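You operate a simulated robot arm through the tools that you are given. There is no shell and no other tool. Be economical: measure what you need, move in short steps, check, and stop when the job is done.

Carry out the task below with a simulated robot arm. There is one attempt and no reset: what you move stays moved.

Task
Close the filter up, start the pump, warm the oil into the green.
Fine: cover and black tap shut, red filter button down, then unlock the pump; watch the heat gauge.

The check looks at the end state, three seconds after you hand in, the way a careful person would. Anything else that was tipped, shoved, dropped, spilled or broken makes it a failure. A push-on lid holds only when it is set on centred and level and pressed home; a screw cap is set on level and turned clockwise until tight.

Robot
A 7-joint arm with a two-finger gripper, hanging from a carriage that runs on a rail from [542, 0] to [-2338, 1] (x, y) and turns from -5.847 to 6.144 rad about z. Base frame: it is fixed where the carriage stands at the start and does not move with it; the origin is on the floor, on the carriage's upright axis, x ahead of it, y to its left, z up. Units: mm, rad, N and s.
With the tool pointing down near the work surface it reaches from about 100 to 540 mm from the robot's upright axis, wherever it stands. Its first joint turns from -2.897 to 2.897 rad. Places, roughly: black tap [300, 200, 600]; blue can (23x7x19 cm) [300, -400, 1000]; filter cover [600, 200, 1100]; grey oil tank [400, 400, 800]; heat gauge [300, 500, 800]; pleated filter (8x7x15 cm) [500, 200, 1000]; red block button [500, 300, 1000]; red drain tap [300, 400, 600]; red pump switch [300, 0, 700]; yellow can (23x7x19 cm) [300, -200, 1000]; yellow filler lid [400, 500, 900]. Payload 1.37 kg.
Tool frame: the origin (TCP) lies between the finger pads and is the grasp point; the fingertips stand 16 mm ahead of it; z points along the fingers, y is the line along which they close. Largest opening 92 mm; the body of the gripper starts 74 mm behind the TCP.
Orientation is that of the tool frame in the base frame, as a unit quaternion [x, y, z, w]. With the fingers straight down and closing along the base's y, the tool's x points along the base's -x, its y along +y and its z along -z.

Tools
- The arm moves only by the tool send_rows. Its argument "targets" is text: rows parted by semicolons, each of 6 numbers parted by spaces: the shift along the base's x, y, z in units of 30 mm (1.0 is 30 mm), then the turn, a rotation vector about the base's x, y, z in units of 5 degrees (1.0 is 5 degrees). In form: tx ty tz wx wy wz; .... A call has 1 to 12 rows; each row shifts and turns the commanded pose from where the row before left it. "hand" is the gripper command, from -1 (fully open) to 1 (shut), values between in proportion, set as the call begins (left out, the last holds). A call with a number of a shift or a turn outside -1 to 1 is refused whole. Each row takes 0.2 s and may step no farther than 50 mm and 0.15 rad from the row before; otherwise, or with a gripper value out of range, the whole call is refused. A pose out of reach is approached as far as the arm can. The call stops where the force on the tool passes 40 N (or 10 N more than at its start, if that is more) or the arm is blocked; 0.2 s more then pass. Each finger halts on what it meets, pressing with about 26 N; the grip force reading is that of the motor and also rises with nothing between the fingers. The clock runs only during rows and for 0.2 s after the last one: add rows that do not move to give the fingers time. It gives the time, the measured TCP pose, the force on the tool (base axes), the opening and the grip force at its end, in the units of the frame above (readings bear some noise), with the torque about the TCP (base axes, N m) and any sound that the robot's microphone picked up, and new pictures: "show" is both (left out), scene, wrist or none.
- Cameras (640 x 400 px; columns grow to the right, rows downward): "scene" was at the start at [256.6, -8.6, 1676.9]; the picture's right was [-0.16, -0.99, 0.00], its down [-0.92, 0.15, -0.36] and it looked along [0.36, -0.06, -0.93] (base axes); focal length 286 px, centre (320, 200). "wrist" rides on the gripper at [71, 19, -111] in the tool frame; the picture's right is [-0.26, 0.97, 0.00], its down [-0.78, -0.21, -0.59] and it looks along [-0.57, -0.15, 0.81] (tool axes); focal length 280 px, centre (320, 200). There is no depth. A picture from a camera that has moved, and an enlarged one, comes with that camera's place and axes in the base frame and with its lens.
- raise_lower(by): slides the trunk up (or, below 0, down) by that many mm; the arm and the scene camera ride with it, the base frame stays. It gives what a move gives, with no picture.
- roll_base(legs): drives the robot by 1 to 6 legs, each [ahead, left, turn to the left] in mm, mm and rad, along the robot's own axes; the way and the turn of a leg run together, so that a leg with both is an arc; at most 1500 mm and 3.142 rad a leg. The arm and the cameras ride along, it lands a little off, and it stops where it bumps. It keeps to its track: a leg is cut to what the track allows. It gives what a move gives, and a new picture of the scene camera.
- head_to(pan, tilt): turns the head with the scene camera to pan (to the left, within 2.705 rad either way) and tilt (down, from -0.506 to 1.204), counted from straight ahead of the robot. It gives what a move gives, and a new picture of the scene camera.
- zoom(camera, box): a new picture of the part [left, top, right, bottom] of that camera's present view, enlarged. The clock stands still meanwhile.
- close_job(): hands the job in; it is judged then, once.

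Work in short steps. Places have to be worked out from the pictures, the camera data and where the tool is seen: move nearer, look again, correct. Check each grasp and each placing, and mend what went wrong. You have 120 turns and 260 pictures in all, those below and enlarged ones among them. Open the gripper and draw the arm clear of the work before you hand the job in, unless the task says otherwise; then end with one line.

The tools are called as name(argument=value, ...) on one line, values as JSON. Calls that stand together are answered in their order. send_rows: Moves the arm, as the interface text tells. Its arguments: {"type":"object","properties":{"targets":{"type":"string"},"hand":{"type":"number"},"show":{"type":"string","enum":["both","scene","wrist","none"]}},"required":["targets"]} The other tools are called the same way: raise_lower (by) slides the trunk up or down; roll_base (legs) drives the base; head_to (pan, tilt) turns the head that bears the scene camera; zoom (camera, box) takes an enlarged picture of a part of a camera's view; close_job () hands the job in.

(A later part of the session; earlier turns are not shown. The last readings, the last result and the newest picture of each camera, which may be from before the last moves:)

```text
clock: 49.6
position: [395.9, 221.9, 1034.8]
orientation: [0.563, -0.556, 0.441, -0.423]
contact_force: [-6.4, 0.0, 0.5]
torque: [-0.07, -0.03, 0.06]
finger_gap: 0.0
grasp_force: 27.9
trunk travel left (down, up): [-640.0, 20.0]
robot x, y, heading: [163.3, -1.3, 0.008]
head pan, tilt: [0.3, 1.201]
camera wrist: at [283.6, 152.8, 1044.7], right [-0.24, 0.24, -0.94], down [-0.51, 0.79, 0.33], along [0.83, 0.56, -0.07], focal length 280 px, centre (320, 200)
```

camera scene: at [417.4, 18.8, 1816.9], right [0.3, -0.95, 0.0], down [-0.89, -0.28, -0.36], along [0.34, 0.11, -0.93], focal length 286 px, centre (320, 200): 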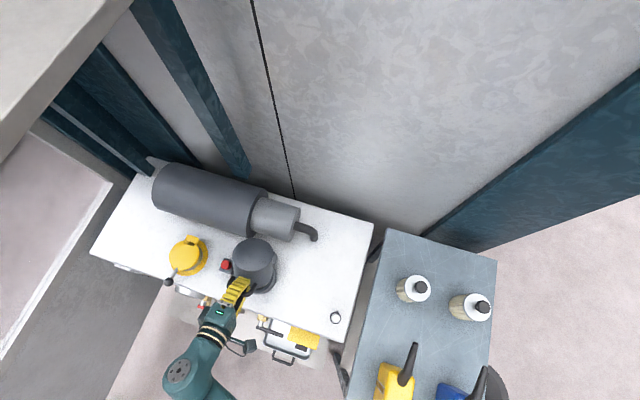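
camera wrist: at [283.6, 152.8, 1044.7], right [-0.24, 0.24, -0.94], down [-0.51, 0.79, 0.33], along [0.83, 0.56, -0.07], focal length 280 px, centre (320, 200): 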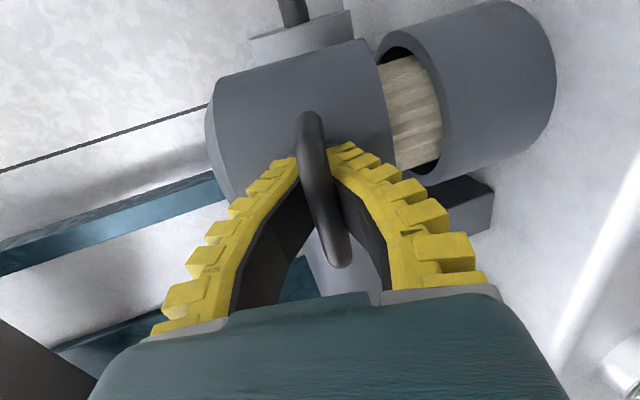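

Working well; about 15° left. Continue with a touch more outward offset.

send_rows(targets="-0.25 0 -0.44 0 -1 0;-0.08 0 -0.46 0 -1 0;-0.02 0 -0.46 0 -1 0", show="wrist")

```text
clock: 50.4
position: [389.1, 214.9, 1037.1]
orientation: [0.499, -0.499, 0.507, -0.495]
contact_force: [13.9, 17.9, -8.4]
torque: [0.29, 0.07, 0.13]
finger_gap: 6.0
grasp_force: 27.8
out of reach, approached as far as the arm can: row 2, 3
trunk travel left (down, up): [-640.0, 20.0]
robot x, y, heading: [163.7, -0.3, 0.01]
head pan, tilt: [0.3, 1.201]
camera wrist: at [277.7, 146.7, 1018.0], right [0.01, 0.25, -0.97], down [-0.58, 0.79, 0.2], along [0.81, 0.56, 0.15], focal length 280 px, centre (320, 200)
```

wrist: 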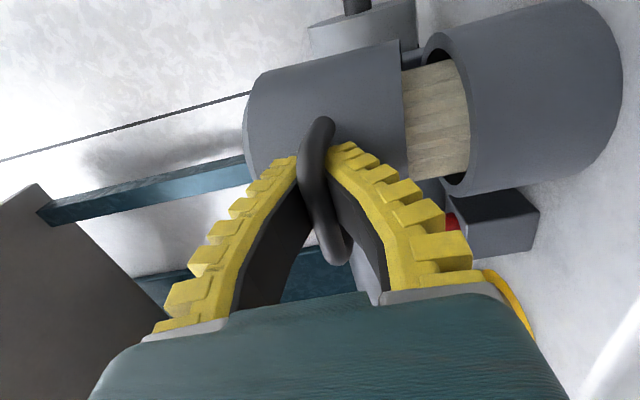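

The arm hit its reach limit at horizontal; the trunk can supply the rest of the descent. I lower it by 20 mm.

raise_lower(by=-20)

zoom(camera="wrist", box=[0, 0, 640, 400])

```text
clock: 51.1
position: [385.1, 214.8, 1016.0]
orientation: [0.5, -0.498, 0.509, -0.493]
contact_force: [-3.3, 22.1, -0.8]
torque: [0.1, -0.05, 0.12]
finger_gap: 0.0
grasp_force: 27.7
trunk travel left (down, up): [-620.0, 40.0]
robot x, y, heading: [163.7, -0.1, 0.003]
head pan, tilt: [0.3, 1.201]
```

```text
1.00 times, centred on (320, 200) of wrist (not enlarged: the box is as wide or as high as the picture)
camera zoom: at [274.4, 145.9, 997.9], right [0.01, 0.25, -0.97], down [-0.58, 0.79, 0.2], along [0.81, 0.56, 0.15], focal length 280 px, centre (320, 200)
```

zoom: 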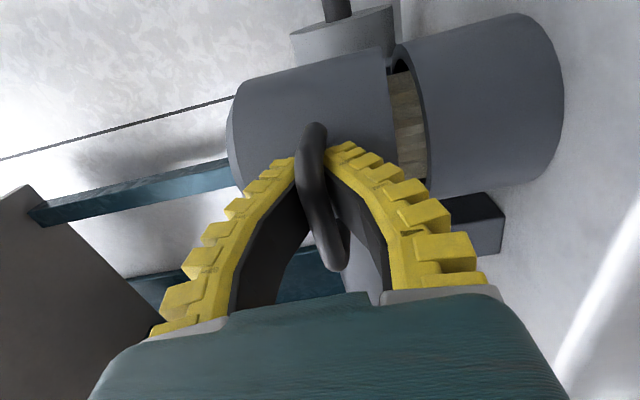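

The gap has nearly halved. I lower by another 18 mm.

raise_lower(by=-18)

zoom(camera="wrist", box=[0, 0, 640, 400])

```text
clock: 51.7
position: [386.2, 213.4, 999.8]
orientation: [0.5, -0.497, 0.51, -0.493]
contact_force: [-8.0, 18.3, 12.5]
torque: [-0.22, -0.05, -0.02]
finger_gap: 0.1
grasp_force: 28.0
trunk travel left (down, up): [-602.0, 58.0]
robot x, y, heading: [161.7, 3.6, 0.004]
head pan, tilt: [0.3, 1.201]
```

```text
1.00 times, centred on (320, 200) of wrist (not enlarged: the box is as wide or as high as the picture)
camera zoom: at [274.4, 145.1, 980.2], right [0.01, 0.24, -0.97], down [-0.58, 0.79, 0.19], along [0.81, 0.56, 0.15], focal length 280 px, centre (320, 200)
```

zoom: 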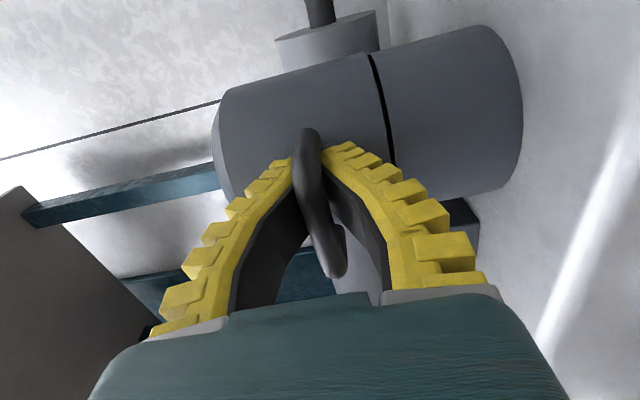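

Nearly closed. I open the gripper and roll the base back to free the handle, then will press the top from above.

send_rows(targets="0 0 0 0 0 0;0 0 0 0 0 0;0 0 0 0 0 0;0 0 0 0 0 0", hand=-1, show="none")

roll_base(legs=[[-150, 0, 0]])

zoom(camera="wrist", box=[0, 0, 640, 400])

```text
clock: 52.7
position: [386.1, 209.5, 995.9]
orientation: [0.5, -0.498, 0.511, -0.49]
contact_force: [-0.6, -0.4, -0.1]
torque: [-0.02, -0.01, -0.05]
finger_gap: 92.1
grasp_force: 0.0
trunk travel left (down, up): [-602.0, 58.0]
robot x, y, heading: [165.1, -1.7, 0.008]
head pan, tilt: [0.3, 1.201]
```

```text
clock: 54.1
position: [238.2, 209.0, 997.3]
orientation: [0.502, -0.497, 0.51, -0.492]
contact_force: [-0.1, -0.3, -0.6]
torque: [-0.01, 0.02, 0.01]
finger_gap: 91.8
grasp_force: 0.1
trunk travel left (down, up): [-602.0, 58.0]
robot x, y, heading: [12.0, -1.8, 0.014]
head pan, tilt: [0.3, 1.201]
camera scene: at [270.4, 19.7, 1779.0], right [0.31, -0.95, 0.0], down [-0.89, -0.29, -0.36], along [0.34, 0.11, -0.93], focal length 286 px, centre (320, 200)
```

scene: 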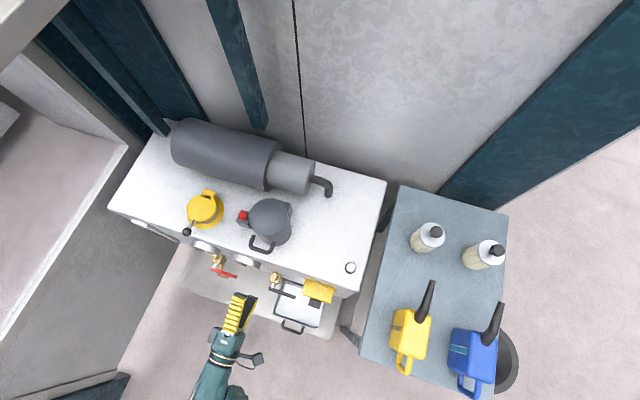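

```text
1.00 times, centred on (320, 200) of wrist (not enlarged: the box is as wide or as high as the picture)
camera zoom: at [127.5, 140.9, 979.2], right [0.01, 0.24, -0.97], down [-0.58, 0.79, 0.19], along [0.82, 0.56, 0.14], focal length 280 px, centre (320, 200)
```

zoom: 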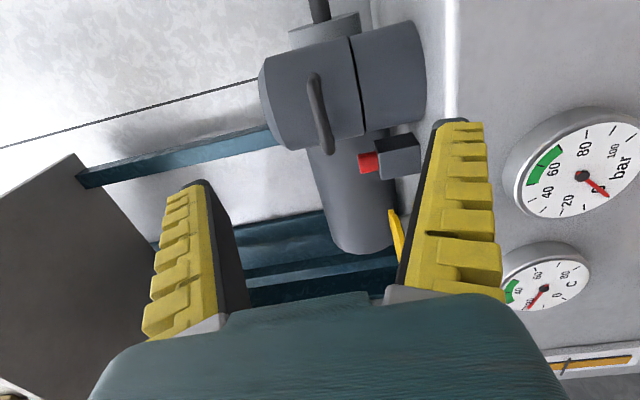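

Cover closed onto its seal ring. I rotate the tool back to pointing down with closed fingers and rise, so I can press the cover home and then the button.

send_rows(targets="0 0 0.5 0 1 0;0 0 0.5 0 1 0;0 0 0.5 0 1 0;0 0 0.5 0 1 0;0 0 0.5 0 1 0;0 0 0.5 0 1 0;0 0 0.5 0 1 0;0 0 0.5 0 1 0;0 0 0.5 0 1 0;0 0 0.5 0 1 0;0 0 0.5 0 1 0;0 0 0.5 0 1 0", hand=1, show="none")

send_rows(targets="0 0 0 0 1 0;0 0 0 0 1 0;0 0 0 0 1 0;0 0 0 0 1 0;0 0 0 0 1 0;0 0 0 0 1 0", show="both")

```text
clock: 56.7
position: [238.6, 210.1, 1174.9]
orientation: [0.689, -0.676, 0.19, -0.178]
contact_force: [0.8, 0.9, -0.6]
torque: [-0.01, -0.01, 0.02]
finger_gap: 0.0
grasp_force: 25.9
trunk travel left (down, up): [-602.0, 58.0]
robot x, y, heading: [15.6, 0.7, 0.008]
head pan, tilt: [0.3, 1.201]
```

```text
clock: 58.1
position: [239.8, 208.9, 1178.1]
orientation: [0.716, -0.698, 0.006, 0.005]
contact_force: [0.0, -0.7, -0.5]
torque: [-0.04, -0.02, 0.02]
finger_gap: 0.0
grasp_force: 25.4
trunk travel left (down, up): [-602.0, 58.0]
robot x, y, heading: [16.3, 0.9, 0.015]
head pan, tilt: [0.3, 1.201]
camera scene: at [270.3, 19.7, 1778.9], right [0.31, -0.95, 0.0], down [-0.89, -0.29, -0.36], along [0.34, 0.11, -0.93], focal length 286 px, centre (320, 200)
camera wrist: at [221.2, 140.2, 1288.9], right [-0.97, 0.24, -0.01], down [0.19, 0.79, 0.58], along [0.14, 0.56, -0.82], focal length 280 px, centre (320, 200)
```

scene: 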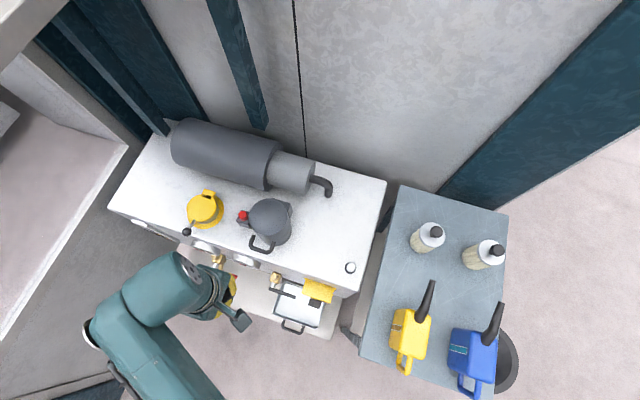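
wrist: 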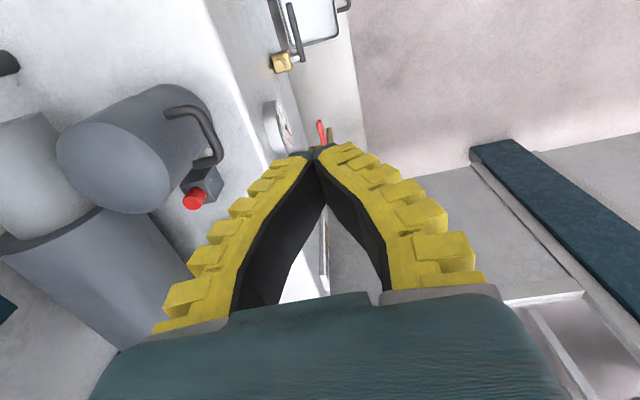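

Cover top centre ≈ [445, 217, 1048]; button ≈ [460, 326, 945]. I roll forward and move above the cover's front half.

roll_base(legs=[[100, 0, 0]])

send_rows(targets="1 0.2 -0.5 0 0 0;1 0.1 -0.5 0 0 0;1 0 -0.5 0 0 0;0 0 -0.5 0 0 0", show="both")

```text
clock: 59.2
position: [336.1, 209.2, 1177.5]
orientation: [0.715, -0.699, 0.007, 0.004]
contact_force: [-0.3, 0.0, 0.5]
torque: [0.02, -0.01, -0.01]
finger_gap: 0.0
grasp_force: 25.6
trunk travel left (down, up): [-602.0, 58.0]
robot x, y, heading: [108.0, 1.3, 0.009]
head pan, tilt: [0.3, 1.201]
camera scene: at [367.8, 19.7, 1778.9], right [0.31, -0.95, 0.0], down [-0.89, -0.29, -0.36], along [0.34, 0.11, -0.93], focal length 286 px, centre (320, 200)
```

scene: 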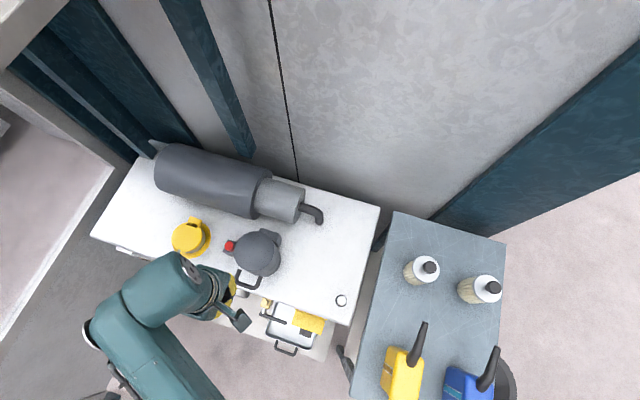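

```text
clock: 60.2
position: [429.0, 219.3, 1116.3]
orientation: [0.715, -0.7, 0.006, 0.004]
contact_force: [0.0, 0.9, 0.6]
torque: [-0.03, 0.02, -0.01]
finger_gap: 0.2
grasp_force: 25.9
trunk travel left (down, up): [-602.0, 58.0]
robot x, y, heading: [114.5, 0.0, 0.009]
head pan, tilt: [0.3, 1.201]
camera scene: at [367.9, 19.7, 1779.0], right [0.31, -0.95, 0.0], down [-0.89, -0.29, -0.36], along [0.34, 0.11, -0.93], focal length 286 px, centre (320, 200)
camera wrist: at [409.5, 149.9, 1228.0], right [-0.97, 0.24, -0.01], down [0.19, 0.79, 0.58], along [0.14, 0.56, -0.81], focal length 280 px, centre (320, 200)
```

scene: 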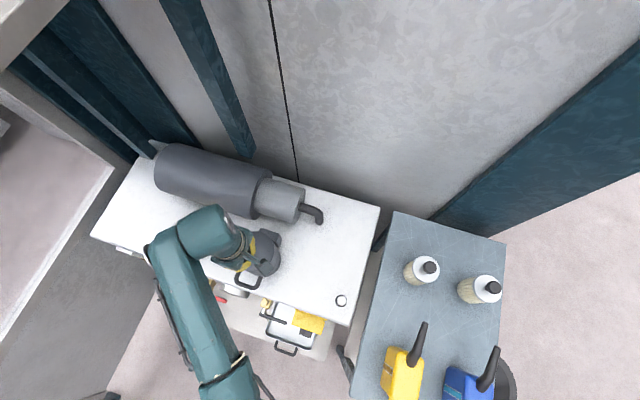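
wrist: 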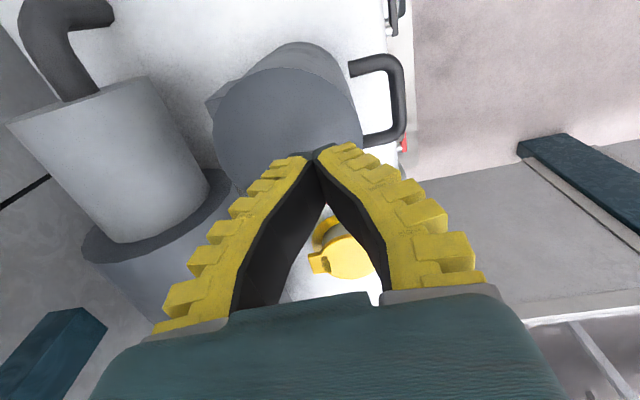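

Fingertips are about 20 mm in front of the cover's centre. I descend onto it and press.

send_rows(targets="0 -0.1 -0.7 0 0 0;0 0 -0.6 0 0 0;0 0 -0.3 0 0 0;0 0 -0.2 0 0 0;0 0 -0.2 0 0 0;0 0 -0.2 0 0 0;0 0 -0.2 0 0 0", show="wrist")

```text
clock: 61.2
position: [431.4, 217.7, 1072.1]
orientation: [0.715, -0.699, 0.009, -0.004]
contact_force: [-7.5, -6.4, 23.6]
torque: [-0.04, 0.07, 0.1]
finger_gap: 5.8
grasp_force: 27.9
trunk travel left (down, up): [-602.0, 58.0]
robot x, y, heading: [111.7, -1.8, 0.009]
head pan, tilt: [0.3, 1.201]
stopped in row 4: the force on the tool passed its limit at 43 N (the readings are from after the stop); the commanded pose is now the measured one
camera wrist: at [412.1, 148.9, 1183.5], right [-0.97, 0.24, -0.02], down [0.18, 0.79, 0.59], along [0.16, 0.57, -0.81], focal length 280 px, centre (320, 200)
```

wrist: 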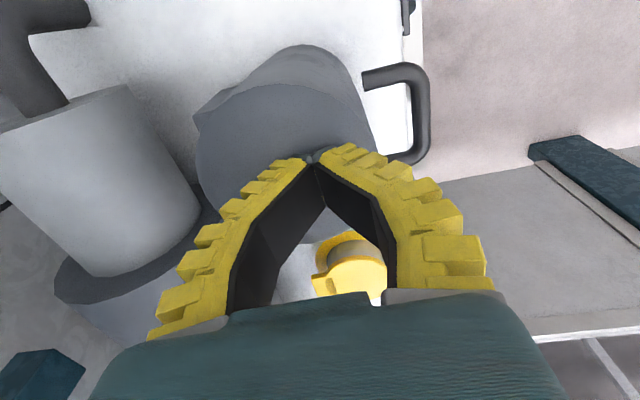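

Pressed home at over 40 N. I lift off, turn the gripper back (camera to −x) and move over the red button with a slight lean to clear the cover.

send_rows(targets="0 0 1 0 0 -1;0 0.5 1 0 0 -1;0 1 0 0 0 -1;0.5 1 0 0 0 -1;0.5 1 0 0 0 -1;0 0.2 0 0 0 -1;0 0 0 0 0 -1;0 0 0 0 0 -1;0 0 0 0 0 -1;0 0 0 0 0 -1;0 0 0 0 0 -1;0 0 0 0 0 -1", show="none")

send_rows(targets="0 0 0 0 0 -1;0 0 0 0 0 -1;0 0 0 0 0 -1;0 0 0 0 0 -1;0 0 0 0 0 -1;0 0 0 0 0 -1;0 0 0 -1 0 0;0 0 0 -1 0 0;0 0 0 -1 0 0", show="both")

```text
clock: 63.8
position: [461.3, 327.6, 1130.7]
orientation: [-0.269, 0.963, -0.008, -0.003]
contact_force: [0.5, -0.2, 0.6]
torque: [-0.03, 0.03, -0.02]
finger_gap: 0.3
grasp_force: 27.4
trunk travel left (down, up): [-602.0, 58.0]
robot x, y, heading: [113.4, 1.4, 0.012]
head pan, tilt: [0.3, 1.201]
```

```text
clock: 65.8
position: [460.2, 328.3, 1129.7]
orientation: [-0.011, 0.99, -0.139, -0.006]
contact_force: [-0.3, -0.3, 0.5]
torque: [-0.01, 0.0, -0.02]
finger_gap: 0.0
grasp_force: 28.0
trunk travel left (down, up): [-602.0, 58.0]
robot x, y, heading: [114.4, -0.4, 0.016]
head pan, tilt: [0.3, 1.201]
camera scene: at [367.7, 19.6, 1778.9], right [0.31, -0.95, 0.0], down [-0.89, -0.29, -0.36], along [0.34, 0.11, -0.93], focal length 286 px, centre (320, 200)
camera wrist: at [390.0, 376.4, 1231.5], right [0.24, 0.93, -0.27], down [0.79, -0.03, 0.61], along [0.56, -0.36, -0.74], focal length 280 px, centre (320, 200)
```

scene: 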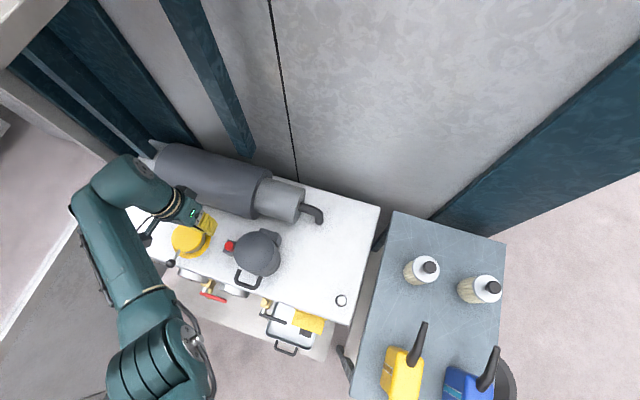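
wrist: 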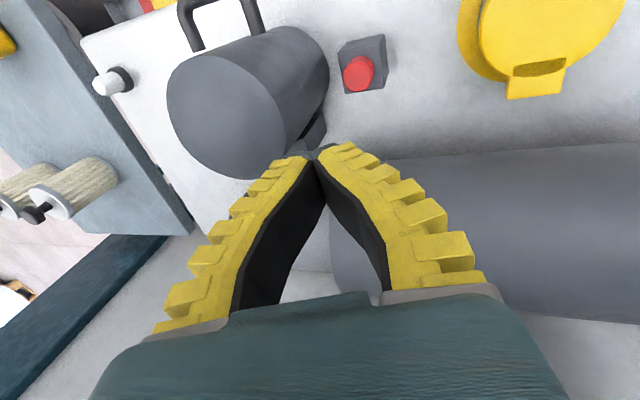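

Button now estimated at ≈[454, 318, 945]. I descend to about 50 mm above and look.

send_rows(targets="-0.15 -0.15 -1 0 0 0;0 0 -1 0 0 0;0 0 -1 0 0 0;0 0 -1 0 0 0", show="both")

```text
clock: 66.8
position: [448.0, 312.5, 1012.8]
orientation: [-0.011, 0.99, -0.14, -0.007]
contact_force: [-2.1, -2.2, -1.0]
torque: [0.13, -0.13, 0.02]
finger_gap: 0.3
grasp_force: 27.2
out of reach, approached as far as the arm can: row 4
trunk travel left (down, up): [-602.0, 58.0]
robot x, y, heading: [115.4, 1.2, 0.014]
head pan, tilt: [0.3, 1.201]
camera scene: at [366.9, 18.7, 1778.3], right [0.31, -0.95, 0.0], down [-0.89, -0.29, -0.36], along [0.34, 0.11, -0.93], focal length 286 px, centre (320, 200)
camera wrist: at [378.0, 361.4, 1115.1], right [0.24, 0.93, -0.27], down [0.79, -0.03, 0.61], along [0.56, -0.36, -0.74], focal length 280 px, centre (320, 200)
```

scene: 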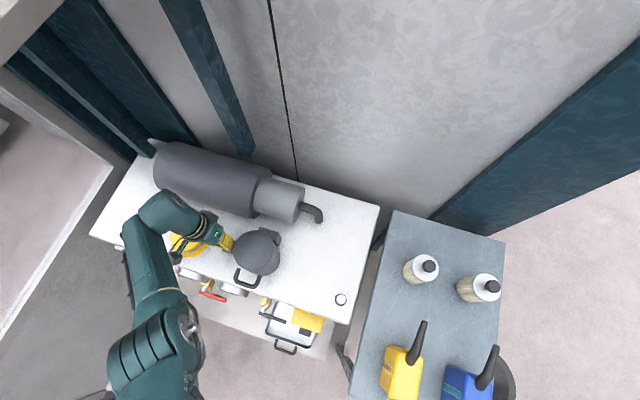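
wrist: 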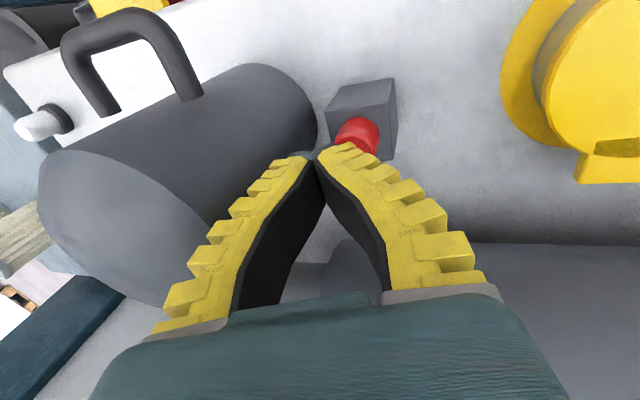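

The arm is at its low-reach limit here; I lift 60 mm and lower the trunk 85 mm to gain room.

send_rows(targets="0 0 1 0 0 0;0 0 1 0 0 0", show="none")

raise_lower(by=-85)

zoom(camera="wrist", box=[0, 0, 640, 400])

```text
clock: 67.4
position: [451.1, 317.9, 1073.7]
orientation: [-0.011, 0.99, -0.137, -0.006]
contact_force: [-0.6, -0.2, -0.3]
torque: [-0.02, 0.0, -0.01]
finger_gap: 0.0
grasp_force: 27.9
trunk travel left (down, up): [-602.0, 58.0]
robot x, y, heading: [115.3, 1.5, 0.011]
head pan, tilt: [0.3, 1.201]
```

```text
clock: 68.6
position: [451.1, 318.8, 989.6]
orientation: [-0.011, 0.991, -0.136, -0.006]
contact_force: [0.4, -1.2, -0.1]
torque: [0.01, -0.01, 0.0]
finger_gap: 0.0
grasp_force: 28.2
trunk travel left (down, up): [-517.0, 143.0]
robot x, y, heading: [113.3, -0.6, 0.013]
head pan, tilt: [0.3, 1.201]
```

```text
1.00 times, centred on (320, 200) of wrist (not enlarged: the box is as wide or as high as the picture)
camera zoom: at [382.0, 366.5, 1092.2], right [0.24, 0.93, -0.27], down [0.79, -0.03, 0.61], along [0.56, -0.36, -0.74], focal length 280 px, centre (320, 200)
```

zoom: 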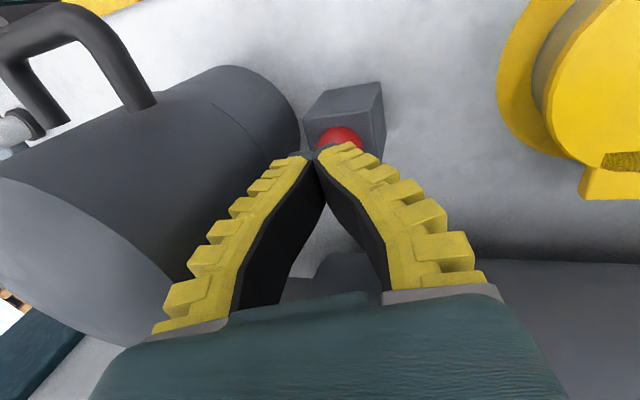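

Button at ≈[450, 320]; tips at [451, 314.5, 974]. I shift +5 mm in y and press down gently.

send_rows(targets="0 0.17 -0.3 0 0 0;0 0 -0.3 0 0 0;0 0 -0.2 0 0 0;0 0 -0.15 0 0 0;0 0 -0.15 0 0 0;0 0 -0.15 0 0 0;0 0 -0.15 0 0 0", show="wrist")

```text
clock: 69.9
position: [455.5, 332.6, 963.6]
orientation: [-0.01, 0.991, -0.13, 0.0]
contact_force: [-2.4, 2.9, 13.1]
torque: [0.17, 0.1, 0.0]
finger_gap: 6.1
grasp_force: 27.6
trunk travel left (down, up): [-517.0, 143.0]
robot x, y, heading: [110.9, 0.6, 0.012]
head pan, tilt: [0.3, 1.201]
stopped in row 6: the force on the tool passed its limit at 42 N (the readings are from after the stop); the commanded pose is now the measured one
camera wrist: at [384.6, 379.3, 1066.9], right [0.24, 0.94, -0.25], down [0.78, -0.04, 0.62], along [0.57, -0.35, -0.74], focal length 280 px, centre (320, 200)
```

wrist: 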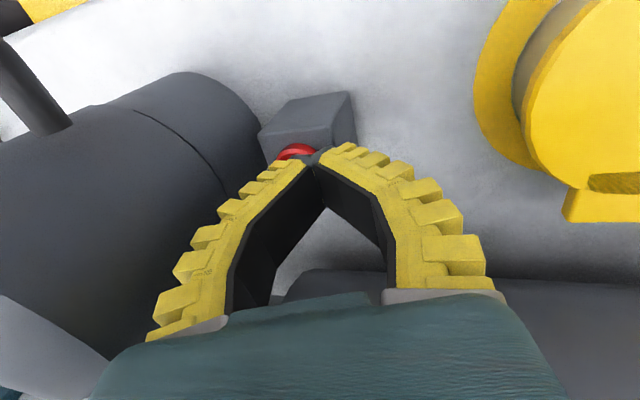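

The stop tripped at 42 N and the tip slid to +y. I lift and look at the button.

send_rows(targets="0 0 1 0 0 0;0 0.3 1 0 0 0;0 0.6 0.5 0 0 0", show="wrist")

zoom(camera="wrist", box=[240, 40, 400, 140])

```text
clock: 70.7
position: [454.7, 353.1, 1032.1]
orientation: [-0.01, 0.991, -0.136, -0.004]
contact_force: [-0.2, -0.9, -1.2]
torque: [0.04, 0.0, -0.04]
finger_gap: 0.1
grasp_force: 27.7
trunk travel left (down, up): [-517.0, 143.0]
robot x, y, heading: [112.2, -2.5, 0.011]
head pan, tilt: [0.3, 1.201]
camera wrist: at [383.0, 400.6, 1135.4], right [0.24, 0.93, -0.26], down [0.79, -0.03, 0.62], along [0.57, -0.35, -0.74], focal length 280 px, centre (320, 200)
```

wrist: 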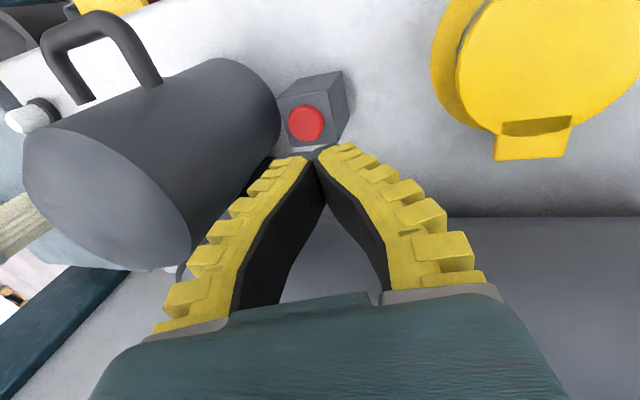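

```text
4.00 times, centred on (320, 90) of wrist
camera zoom: at [383.0, 400.6, 1135.4], right [0.24, 0.93, -0.26], down [0.79, -0.03, 0.62], along [0.57, -0.35, -0.74], focal length 1122 px, centre (320, 640)
```

zoom: 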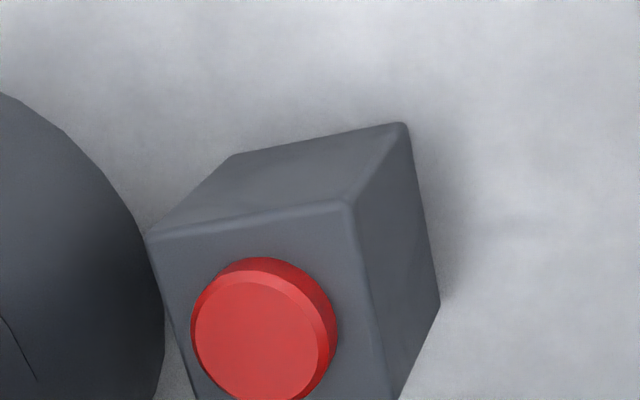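

The button now stands only a few mm proud — it has stayed down. I rise, level the tool and roll back to go to the pump switch.

send_rows(targets="0 0 1 1 0 0;0 0 1 1 0 0;-0.5 0 1 1 0 0;-1 -1 0 0 0 0;-1 -1 0 0 0 0;-1 -1 0 0 0 0;-1 -1 0 0 0 0", show="none")

roll_base(legs=[[-450, 0, -0.01]])

head_to(pan=0.2, tilt=0.75)

zoom(camera="scene", box=[180, 140, 420, 290])

```text
clock: 72.3
position: [317.3, 234.1, 1124.9]
orientation: [-0.01, 1.0, -0.003, -0.002]
contact_force: [0.8, 0.8, 0.5]
torque: [-0.03, 0.02, 0.0]
finger_gap: 0.2
grasp_force: 27.8
trunk travel left (down, up): [-517.0, 143.0]
robot x, y, heading: [110.8, 1.8, 0.007]
head pan, tilt: [0.3, 1.201]
```

```text
clock: 75.0
position: [-137.4, 233.3, 1124.2]
orientation: [-0.009, 1.0, -0.004, -0.001]
contact_force: [0.4, 0.1, 1.2]
torque: [0.0, -0.01, -0.03]
finger_gap: 0.0
grasp_force: 27.4
trunk travel left (down, up): [-517.0, 143.0]
robot x, y, heading: [-342.5, -0.2, 0.01]
head pan, tilt: [0.3, 1.201]
camera scene: at [-86.5, 19.1, 1694.0], right [0.3, -0.95, 0.0], down [-0.89, -0.28, -0.36], along [0.35, 0.11, -0.93], focal length 286 px, centre (320, 200)
```

scene: 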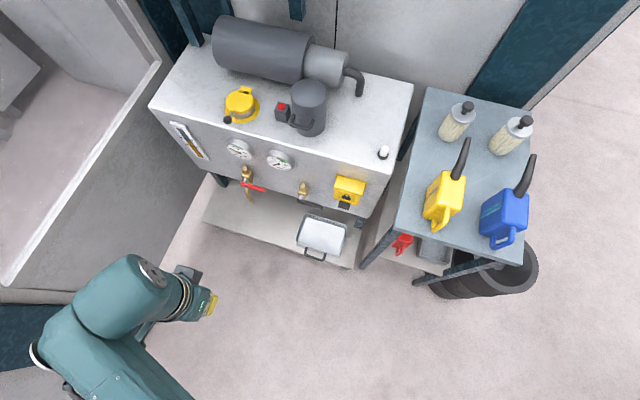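

```text
clock: 75.9
position: [-136.9, 234.2, 1124.6]
orientation: [-0.008, 1.0, -0.005, -0.002]
contact_force: [0.0, -0.2, -0.5]
torque: [0.0, -0.01, -0.07]
finger_gap: 0.1
grasp_force: 27.8
trunk travel left (down, up): [-517.0, 143.0]
robot x, y, heading: [-341.7, 1.6, 0.007]
head pan, tilt: [0.201, 0.75]
camera scene: at [-58.8, 19.3, 1725.6], right [0.21, -0.98, 0.0], down [-0.67, -0.14, -0.73], along [0.71, 0.15, -0.68], focal length 286 px, centre (320, 200)
```

scene: 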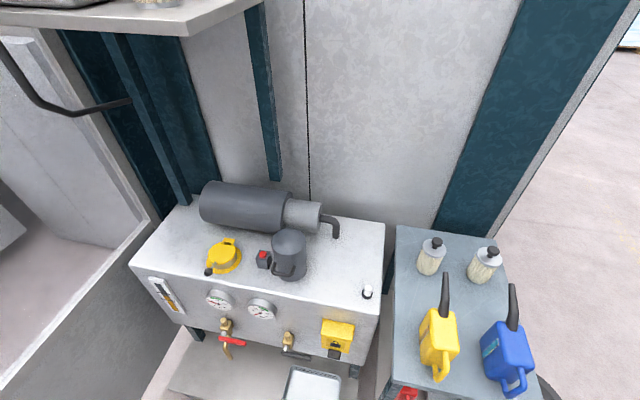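

```text
2.67 times, centred on (300, 215) of scene
camera zoom: at [-58.8, 19.3, 1725.6], right [0.21, -0.98, 0.0], down [-0.67, -0.14, -0.73], along [0.71, 0.15, -0.68], focal length 763 px, centre (373, 160)
```

zoom: 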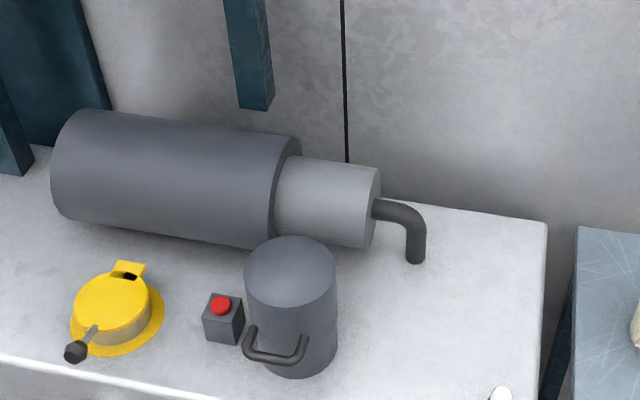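

Cover, tap and button are done. I lower the trunk and bring the tool in front of the pump box, tilted forward for a close look.

raise_lower(by=-400)

send_rows(targets="1 -1 0 0 -1 0;1 -1 0 0 -1 0;1 -1 0 0 -1 0;0 -1 0 0 -1 0;0 -1 0 0 -1 0;0 -1 0 0 -1 0;0 0 0 0 -1 0;0 0 0 0 -1 0", show="none")

roll_base(legs=[[150, 0, 0]])

zoom(camera="wrist", box=[0, 0, 640, 400])

```text
clock: 79.7
position: [-137.0, 233.4, 724.5]
orientation: [-0.009, 1.0, -0.004, -0.001]
contact_force: [-0.1, 0.2, -0.9]
torque: [-0.01, -0.01, -0.01]
finger_gap: 0.0
grasp_force: 27.9
trunk travel left (down, up): [-117.0, 543.0]
robot x, y, heading: [-343.0, 1.7, 0.006]
head pan, tilt: [0.201, 0.75]
```

```text
clock: 81.5
position: [-47.6, 52.9, 724.5]
orientation: [-0.006, 0.94, -0.007, 0.341]
contact_force: [0.0, 0.0, -0.5]
torque: [0.02, 0.0, 0.0]
finger_gap: 0.0
grasp_force: 27.3
trunk travel left (down, up): [-117.0, 543.0]
robot x, y, heading: [-340.5, 0.4, 0.011]
head pan, tilt: [0.201, 0.75]
```

```text
clock: 82.9
position: [101.9, 51.7, 724.8]
orientation: [-0.007, 0.94, -0.007, 0.341]
contact_force: [-0.2, -0.4, 0.7]
torque: [0.03, 0.01, 0.01]
finger_gap: 0.1
grasp_force: 28.1
trunk travel left (down, up): [-117.0, 543.0]
robot x, y, heading: [-193.5, 2.0, 0.003]
head pan, tilt: [0.201, 0.75]
camera scene: at [90.4, 18.7, 1325.8], right [0.21, -0.98, 0.0], down [-0.67, -0.14, -0.73], along [0.72, 0.15, -0.68], focal length 286 px, centre (320, 200)
```

scene: 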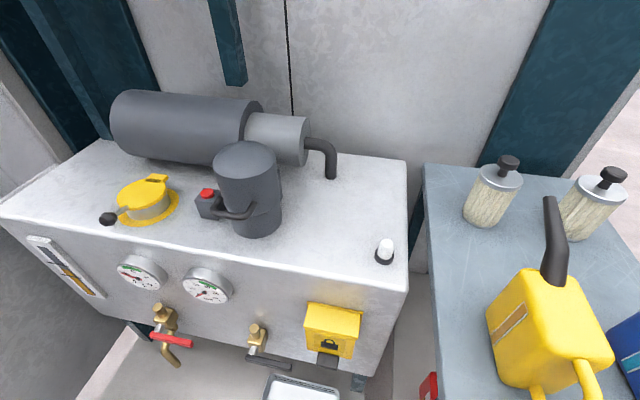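

```text
1.00 times, centred on (320, 200) of wrist (not enlarged: the box is as wide or as high as the picture)
camera zoom: at [-22.5, 73.0, 764.1], right [0.19, 0.97, 0.15], down [0.22, -0.19, 0.96], along [0.96, -0.15, -0.25], focal length 280 px, centre (320, 200)
```

zoom: 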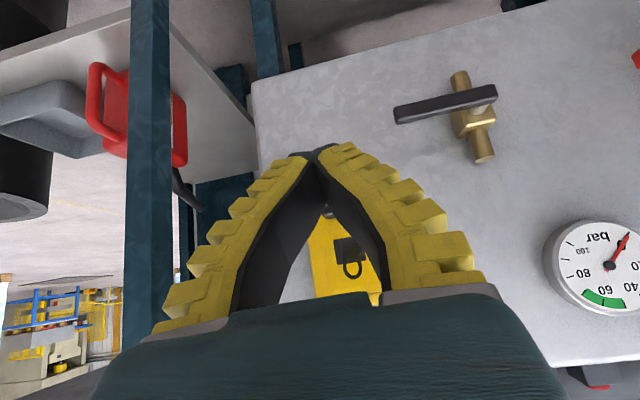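

The fingers hide the box in the wrist view; I enlarge the scene view instead.

zoom(camera="scene", box=[270, 280, 390, 380])

head_to(pan=0.1, tilt=1.0)

```text
4.00 times, centred on (330, 330) of scene
camera zoom: at [90.4, 18.7, 1325.8], right [0.21, -0.98, 0.0], down [-0.67, -0.14, -0.73], along [0.72, 0.15, -0.68], focal length 1144 px, centre (280, -320)
```

zoom: 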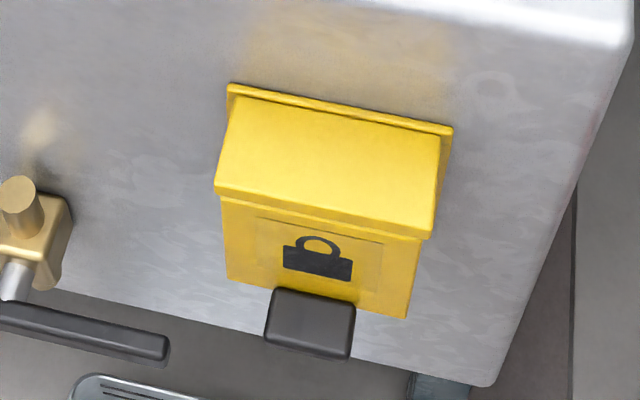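

```text
clock: 83.7
position: [102.0, 53.8, 724.3]
orientation: [-0.005, 0.94, -0.008, 0.341]
contact_force: [-0.5, -0.6, -0.4]
torque: [0.04, -0.02, 0.06]
finger_gap: 0.2
grasp_force: 27.7
trunk travel left (down, up): [-117.0, 543.0]
robot x, y, heading: [-191.8, -0.7, 0.011]
head pan, tilt: [0.099, 1.0]
camera scene: at [78.2, 9.1, 1306.6], right [0.11, -0.99, 0.0], down [-0.84, -0.09, -0.54], along [0.54, 0.06, -0.84], focal length 286 px, centre (320, 200)
```

scene: 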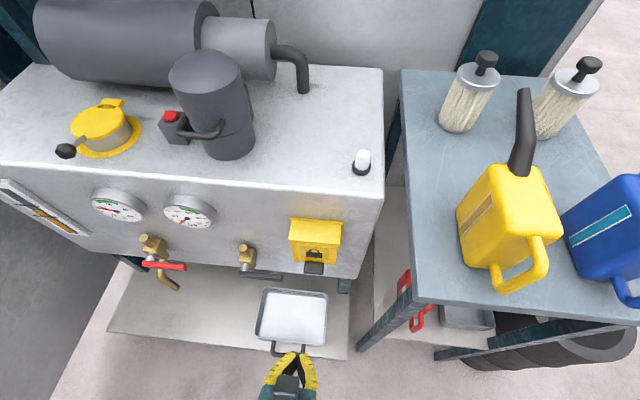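

Tab located near [302, 48, 670], flap hinge near [316, 770]. I will grip the tab from both sides in y and swing it up. First open the fingers and tilt the tool to ~25° below horizontal, lowering toward z≈690.

send_rows(targets="0 0 -0.6 0 -1 0;0 0 -0.6 0 -1 0;0 0 0 0 -1 0;0 0 0 0 -1 0;0 0 0 0 -1 0", hand=-1, show="both")

```text
clock: 84.9
position: [101.4, 53.6, 688.5]
orientation: [-0.004, 0.844, -0.009, 0.536]
contact_force: [0.5, -0.3, -0.3]
torque: [0.02, 0.01, 0.02]
finger_gap: 91.7
grasp_force: 0.1
trunk travel left (down, up): [-117.0, 543.0]
robot x, y, heading: [-194.3, 2.8, 0.01]
head pan, tilt: [0.099, 1.0]
camera scene: at [78.0, 9.1, 1306.5], right [0.11, -0.99, 0.0], down [-0.84, -0.09, -0.54], along [0.54, 0.06, -0.84], focal length 286 px, centre (320, 200)
camera wrist: at [-28.6, 73.2, 671.5], right [0.11, 0.97, 0.22], down [-0.2, -0.19, 0.96], along [0.97, -0.15, 0.17], focal length 280 px, centre (320, 200)
```

scene: 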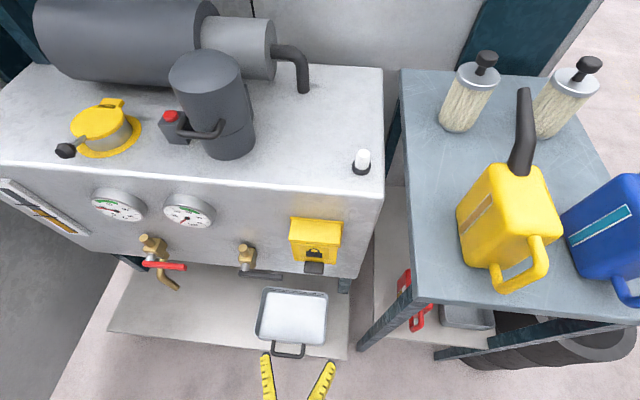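
wrist: 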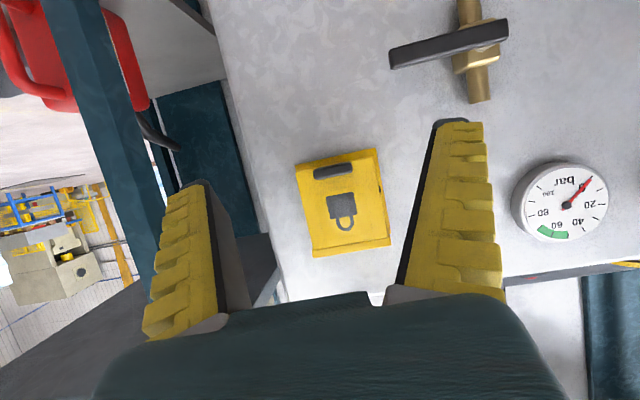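

Now the flap is face-on: tab is a 46 mm wide block near the flap's bottom at y≈46, z≈694, x≈280–300. I align y/z and roll forward 140 mm.

send_rows(targets="0 -0.25 0.2 0 0 0", show="none")

roll_base(legs=[[140, 0, 0]])

zoom(camera="wrist", box=[0, 0, 640, 400])

```text
clock: 85.3
position: [100.1, 45.3, 695.7]
orientation: [-0.005, 0.844, -0.008, 0.536]
contact_force: [-0.3, 0.0, -0.4]
torque: [0.01, 0.0, 0.0]
finger_gap: 91.8
grasp_force: 0.0
trunk travel left (down, up): [-117.0, 543.0]
robot x, y, heading: [-193.7, 1.8, 0.008]
head pan, tilt: [0.099, 1.0]
```

```text
clock: 86.6
position: [239.7, 45.5, 695.4]
orientation: [-0.004, 0.844, -0.009, 0.536]
contact_force: [-0.8, -0.5, 0.6]
torque: [0.02, 0.01, -0.04]
finger_gap: 91.8
grasp_force: 0.1
trunk travel left (down, up): [-117.0, 543.0]
robot x, y, heading: [-56.7, 0.8, 0.004]
head pan, tilt: [0.099, 1.0]
camera scene: at [216.3, 8.5, 1306.7], right [0.1, -0.99, 0.0], down [-0.84, -0.09, -0.54], along [0.54, 0.06, -0.84], focal length 286 px, centre (320, 200)
```

scene: 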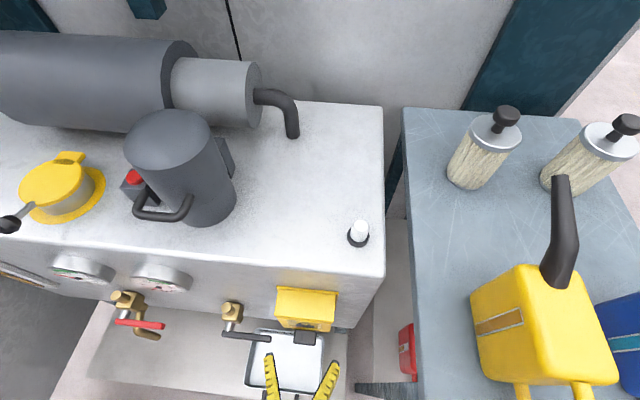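

```text
1.00 times, centred on (320, 200) of wrist (not enlarged: the box is as wide or as high as the picture)
camera zoom: at [110.1, 65.4, 677.7], right [0.12, 0.97, 0.22], down [-0.2, -0.19, 0.96], along [0.97, -0.15, 0.17], focal length 280 px, centre (320, 200)
```

zoom: 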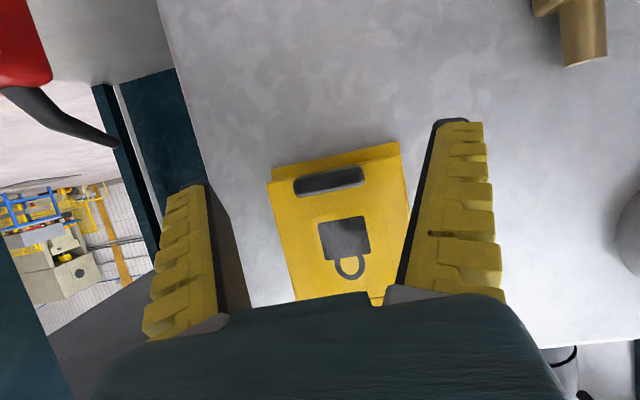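

I pre-close to ~66 mm so the fingers stay in front of the flap panel, and advance to TCP x≈280, z≈698.

send_rows(targets="0.4 0 0.1 0 0 0;0.4 0 0 0 0 0;0.3 0 0 0 0 0;0.25 0 0 0 0 0", hand=-0.43, show="wrist")

```text
clock: 87.6
position: [279.8, 43.6, 697.9]
orientation: [-0.004, 0.844, -0.01, 0.536]
contact_force: [0.8, 0.5, 0.1]
torque: [0.03, 0.0, -0.02]
finger_gap: 67.8
grasp_force: 1.8
trunk travel left (down, up): [-117.0, 543.0]
robot x, y, heading: [-56.1, 3.7, 0.003]
head pan, tilt: [0.099, 1.0]
camera wrist: at [149.7, 64.6, 680.5], right [0.12, 0.97, 0.22], down [-0.2, -0.19, 0.96], along [0.97, -0.15, 0.17], focal length 280 px, centre (320, 200)
```

wrist: 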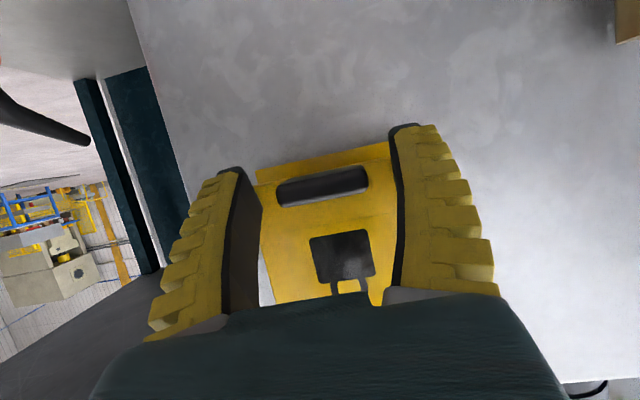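

The tab sits right on the tool axis, just ~8 mm ahead of the TCP. I advance 8 mm and close.

send_rows(targets="0.27 0 0 0 0 0;0 0 0 0 0 0", show="none")

send_rows(targets="0 0 0 0 0 0;0 0 0 0 0 0;0 0 0 0 0 0", hand=1, show="wrist")

```text
clock: 88.2
position: [281.3, 45.3, 697.3]
orientation: [-0.004, 0.846, -0.01, 0.533]
contact_force: [-17.5, -4.8, 1.7]
torque: [0.27, 0.14, 0.58]
finger_gap: 64.9
grasp_force: 0.4
trunk travel left (down, up): [-117.0, 543.0]
robot x, y, heading: [-53.3, 1.1, 0.004]
head pan, tilt: [0.099, 1.0]
```

```text
clock: 89.0
position: [282.7, 45.3, 696.1]
orientation: [-0.004, 0.846, -0.01, 0.534]
contact_force: [-20.2, 0.9, -0.8]
torque: [0.02, -0.05, 0.16]
finger_gap: 38.8
grasp_force: 28.3
trunk travel left (down, up): [-117.0, 543.0]
robot x, y, heading: [-55.2, -1.1, 0.005]
head pan, tilt: [0.099, 1.0]
camera wrist: at [152.2, 65.3, 679.3], right [0.12, 0.97, 0.22], down [-0.2, -0.19, 0.96], along [0.97, -0.16, 0.17], focal length 280 px, centre (320, 200)
```

wrist: 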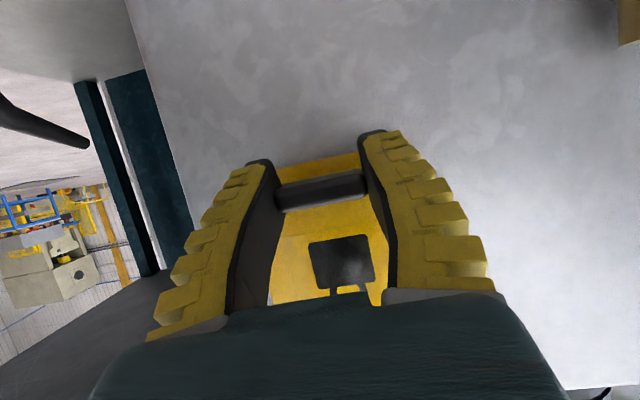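

The tab is gripped (38.8 mm). I swing it outward and up along the estimated hinge arc, 15° first.

send_rows(targets="-0.3 0 0.1 0 1 0;-0.22 0 0.12 0 1 0;-0.2 0 0.14 0 1 0", show="wrist")

```text
clock: 89.8
position: [261.5, 44.9, 706.4]
orientation: [-0.004, 0.909, -0.01, 0.417]
contact_force: [-6.6, 4.0, -19.3]
torque: [0.02, 0.1, -0.04]
finger_gap: 38.6
grasp_force: 28.0
trunk travel left (down, up): [-117.0, 543.0]
robot x, y, heading: [-53.3, 0.1, 0.003]
head pan, tilt: [0.099, 1.0]
camera wrist: at [132.3, 65.4, 724.4], right [0.17, 0.97, 0.18], down [0.06, -0.19, 0.98], along [0.98, -0.16, -0.09], focal length 280 px, centre (320, 200)
```

wrist: 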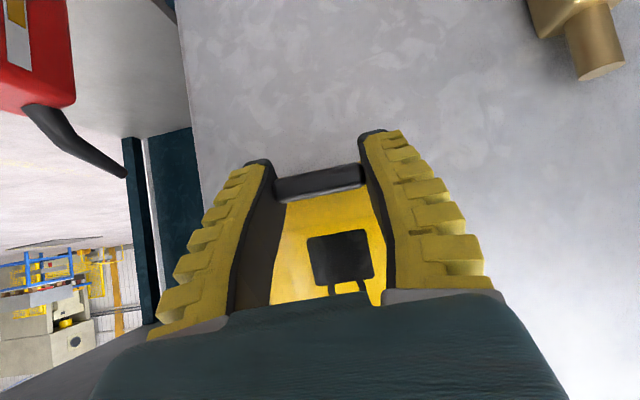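

The flap is opening; downward pull says the radius is larger (hinge higher). I use a wider arc.

send_rows(targets="-0.27 0 0.03 0 1 0;-0.27 0 0.15 0 1 0;-0.26 0 0.17 0 1 0", show="none")

```text
clock: 90.6
position: [240.0, 46.0, 719.3]
orientation: [-0.006, 0.954, -0.007, 0.299]
contact_force: [-4.7, 1.3, -12.1]
torque: [0.08, 0.38, -0.25]
finger_gap: 38.5
grasp_force: 28.1
trunk travel left (down, up): [-117.0, 543.0]
robot x, y, heading: [-53.0, 0.5, 0.009]
head pan, tilt: [0.099, 1.0]
```

Continuing the arc, somewhat wider.

send_rows(targets="-0.23 0 0.15 0 1 0;-0.2 0 0.22 0 1 0;-0.17 0 0.24 0 1 0;-0.14 0 0.26 0 1 0", show="wrist")

```text
clock: 91.6
position: [218.3, 45.9, 744.5]
orientation: [-0.007, 0.992, -0.007, 0.127]
contact_force: [-5.1, -0.4, -7.9]
torque: [0.03, 0.35, -0.23]
finger_gap: 38.6
grasp_force: 28.1
trunk travel left (down, up): [-117.0, 543.0]
robot x, y, heading: [-50.6, -2.9, 0.005]
head pan, tilt: [0.099, 1.0]
camera wrist: at [121.5, 65.4, 833.8], right [0.24, 0.97, 0.05], down [0.61, -0.19, 0.77], along [0.76, -0.16, -0.64], focal length 280 px, centre (320, 200)
```

wrist: 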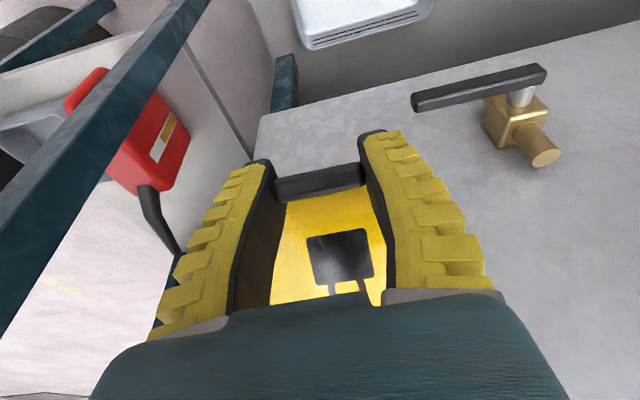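

About 50° open and tracking nicely. I continue upward to roughly 80°.

send_rows(targets="-0.13 0 0.26 0 1 0;-0.1 0 0.29 0 1 0;-0.07 0 0.3 0 1 0;-0.03 0 0.31 0 1 0;0 0 0.31 0 1 0;0.03 0 0.31 0 1 0", show="both")

```text
clock: 93.0
position: [207.0, 43.5, 692.0]
orientation: [-0.009, 0.991, -0.006, -0.135]
contact_force: [-5.4, -4.0, -3.1]
torque: [0.04, -0.43, -0.25]
finger_gap: 5.9
grasp_force: 28.0
out of reach, approached as far as the arm can: row 3, 4, 5, 6
trunk travel left (down, up): [-117.0, 543.0]
robot x, y, heading: [-53.6, 0.1, 0.004]
head pan, tilt: [0.099, 1.0]
camera scene: at [214.4, 7.7, 1306.0], right [0.1, -0.99, 0.0], down [-0.84, -0.09, -0.54], along [0.54, 0.06, -0.84], focal length 286 px, centre (320, 200)
camera wrist: at [169.1, 65.3, 817.4], right [0.23, 0.97, -0.08], down [0.91, -0.19, 0.36], along [0.33, -0.16, -0.93], focal length 280 px, centre (320, 200)
```

scene: 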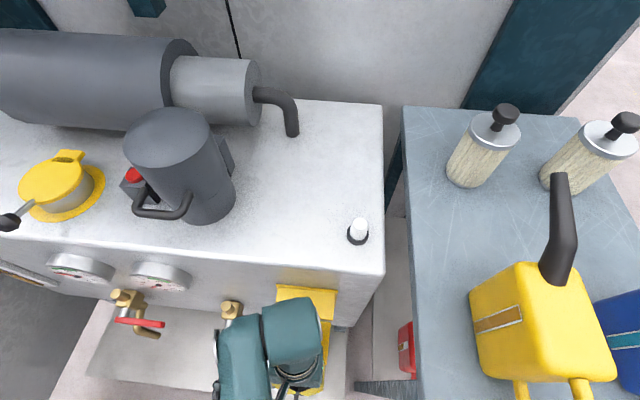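
wrist: 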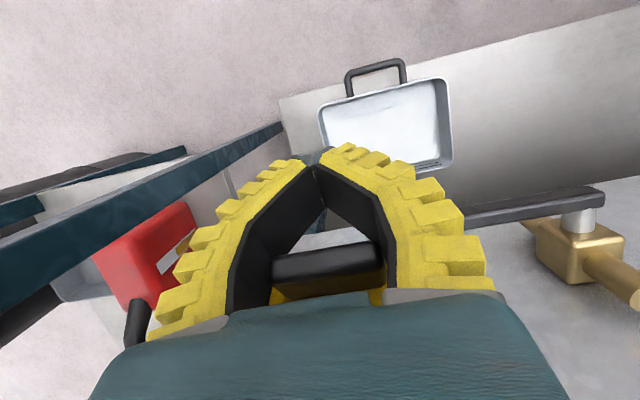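

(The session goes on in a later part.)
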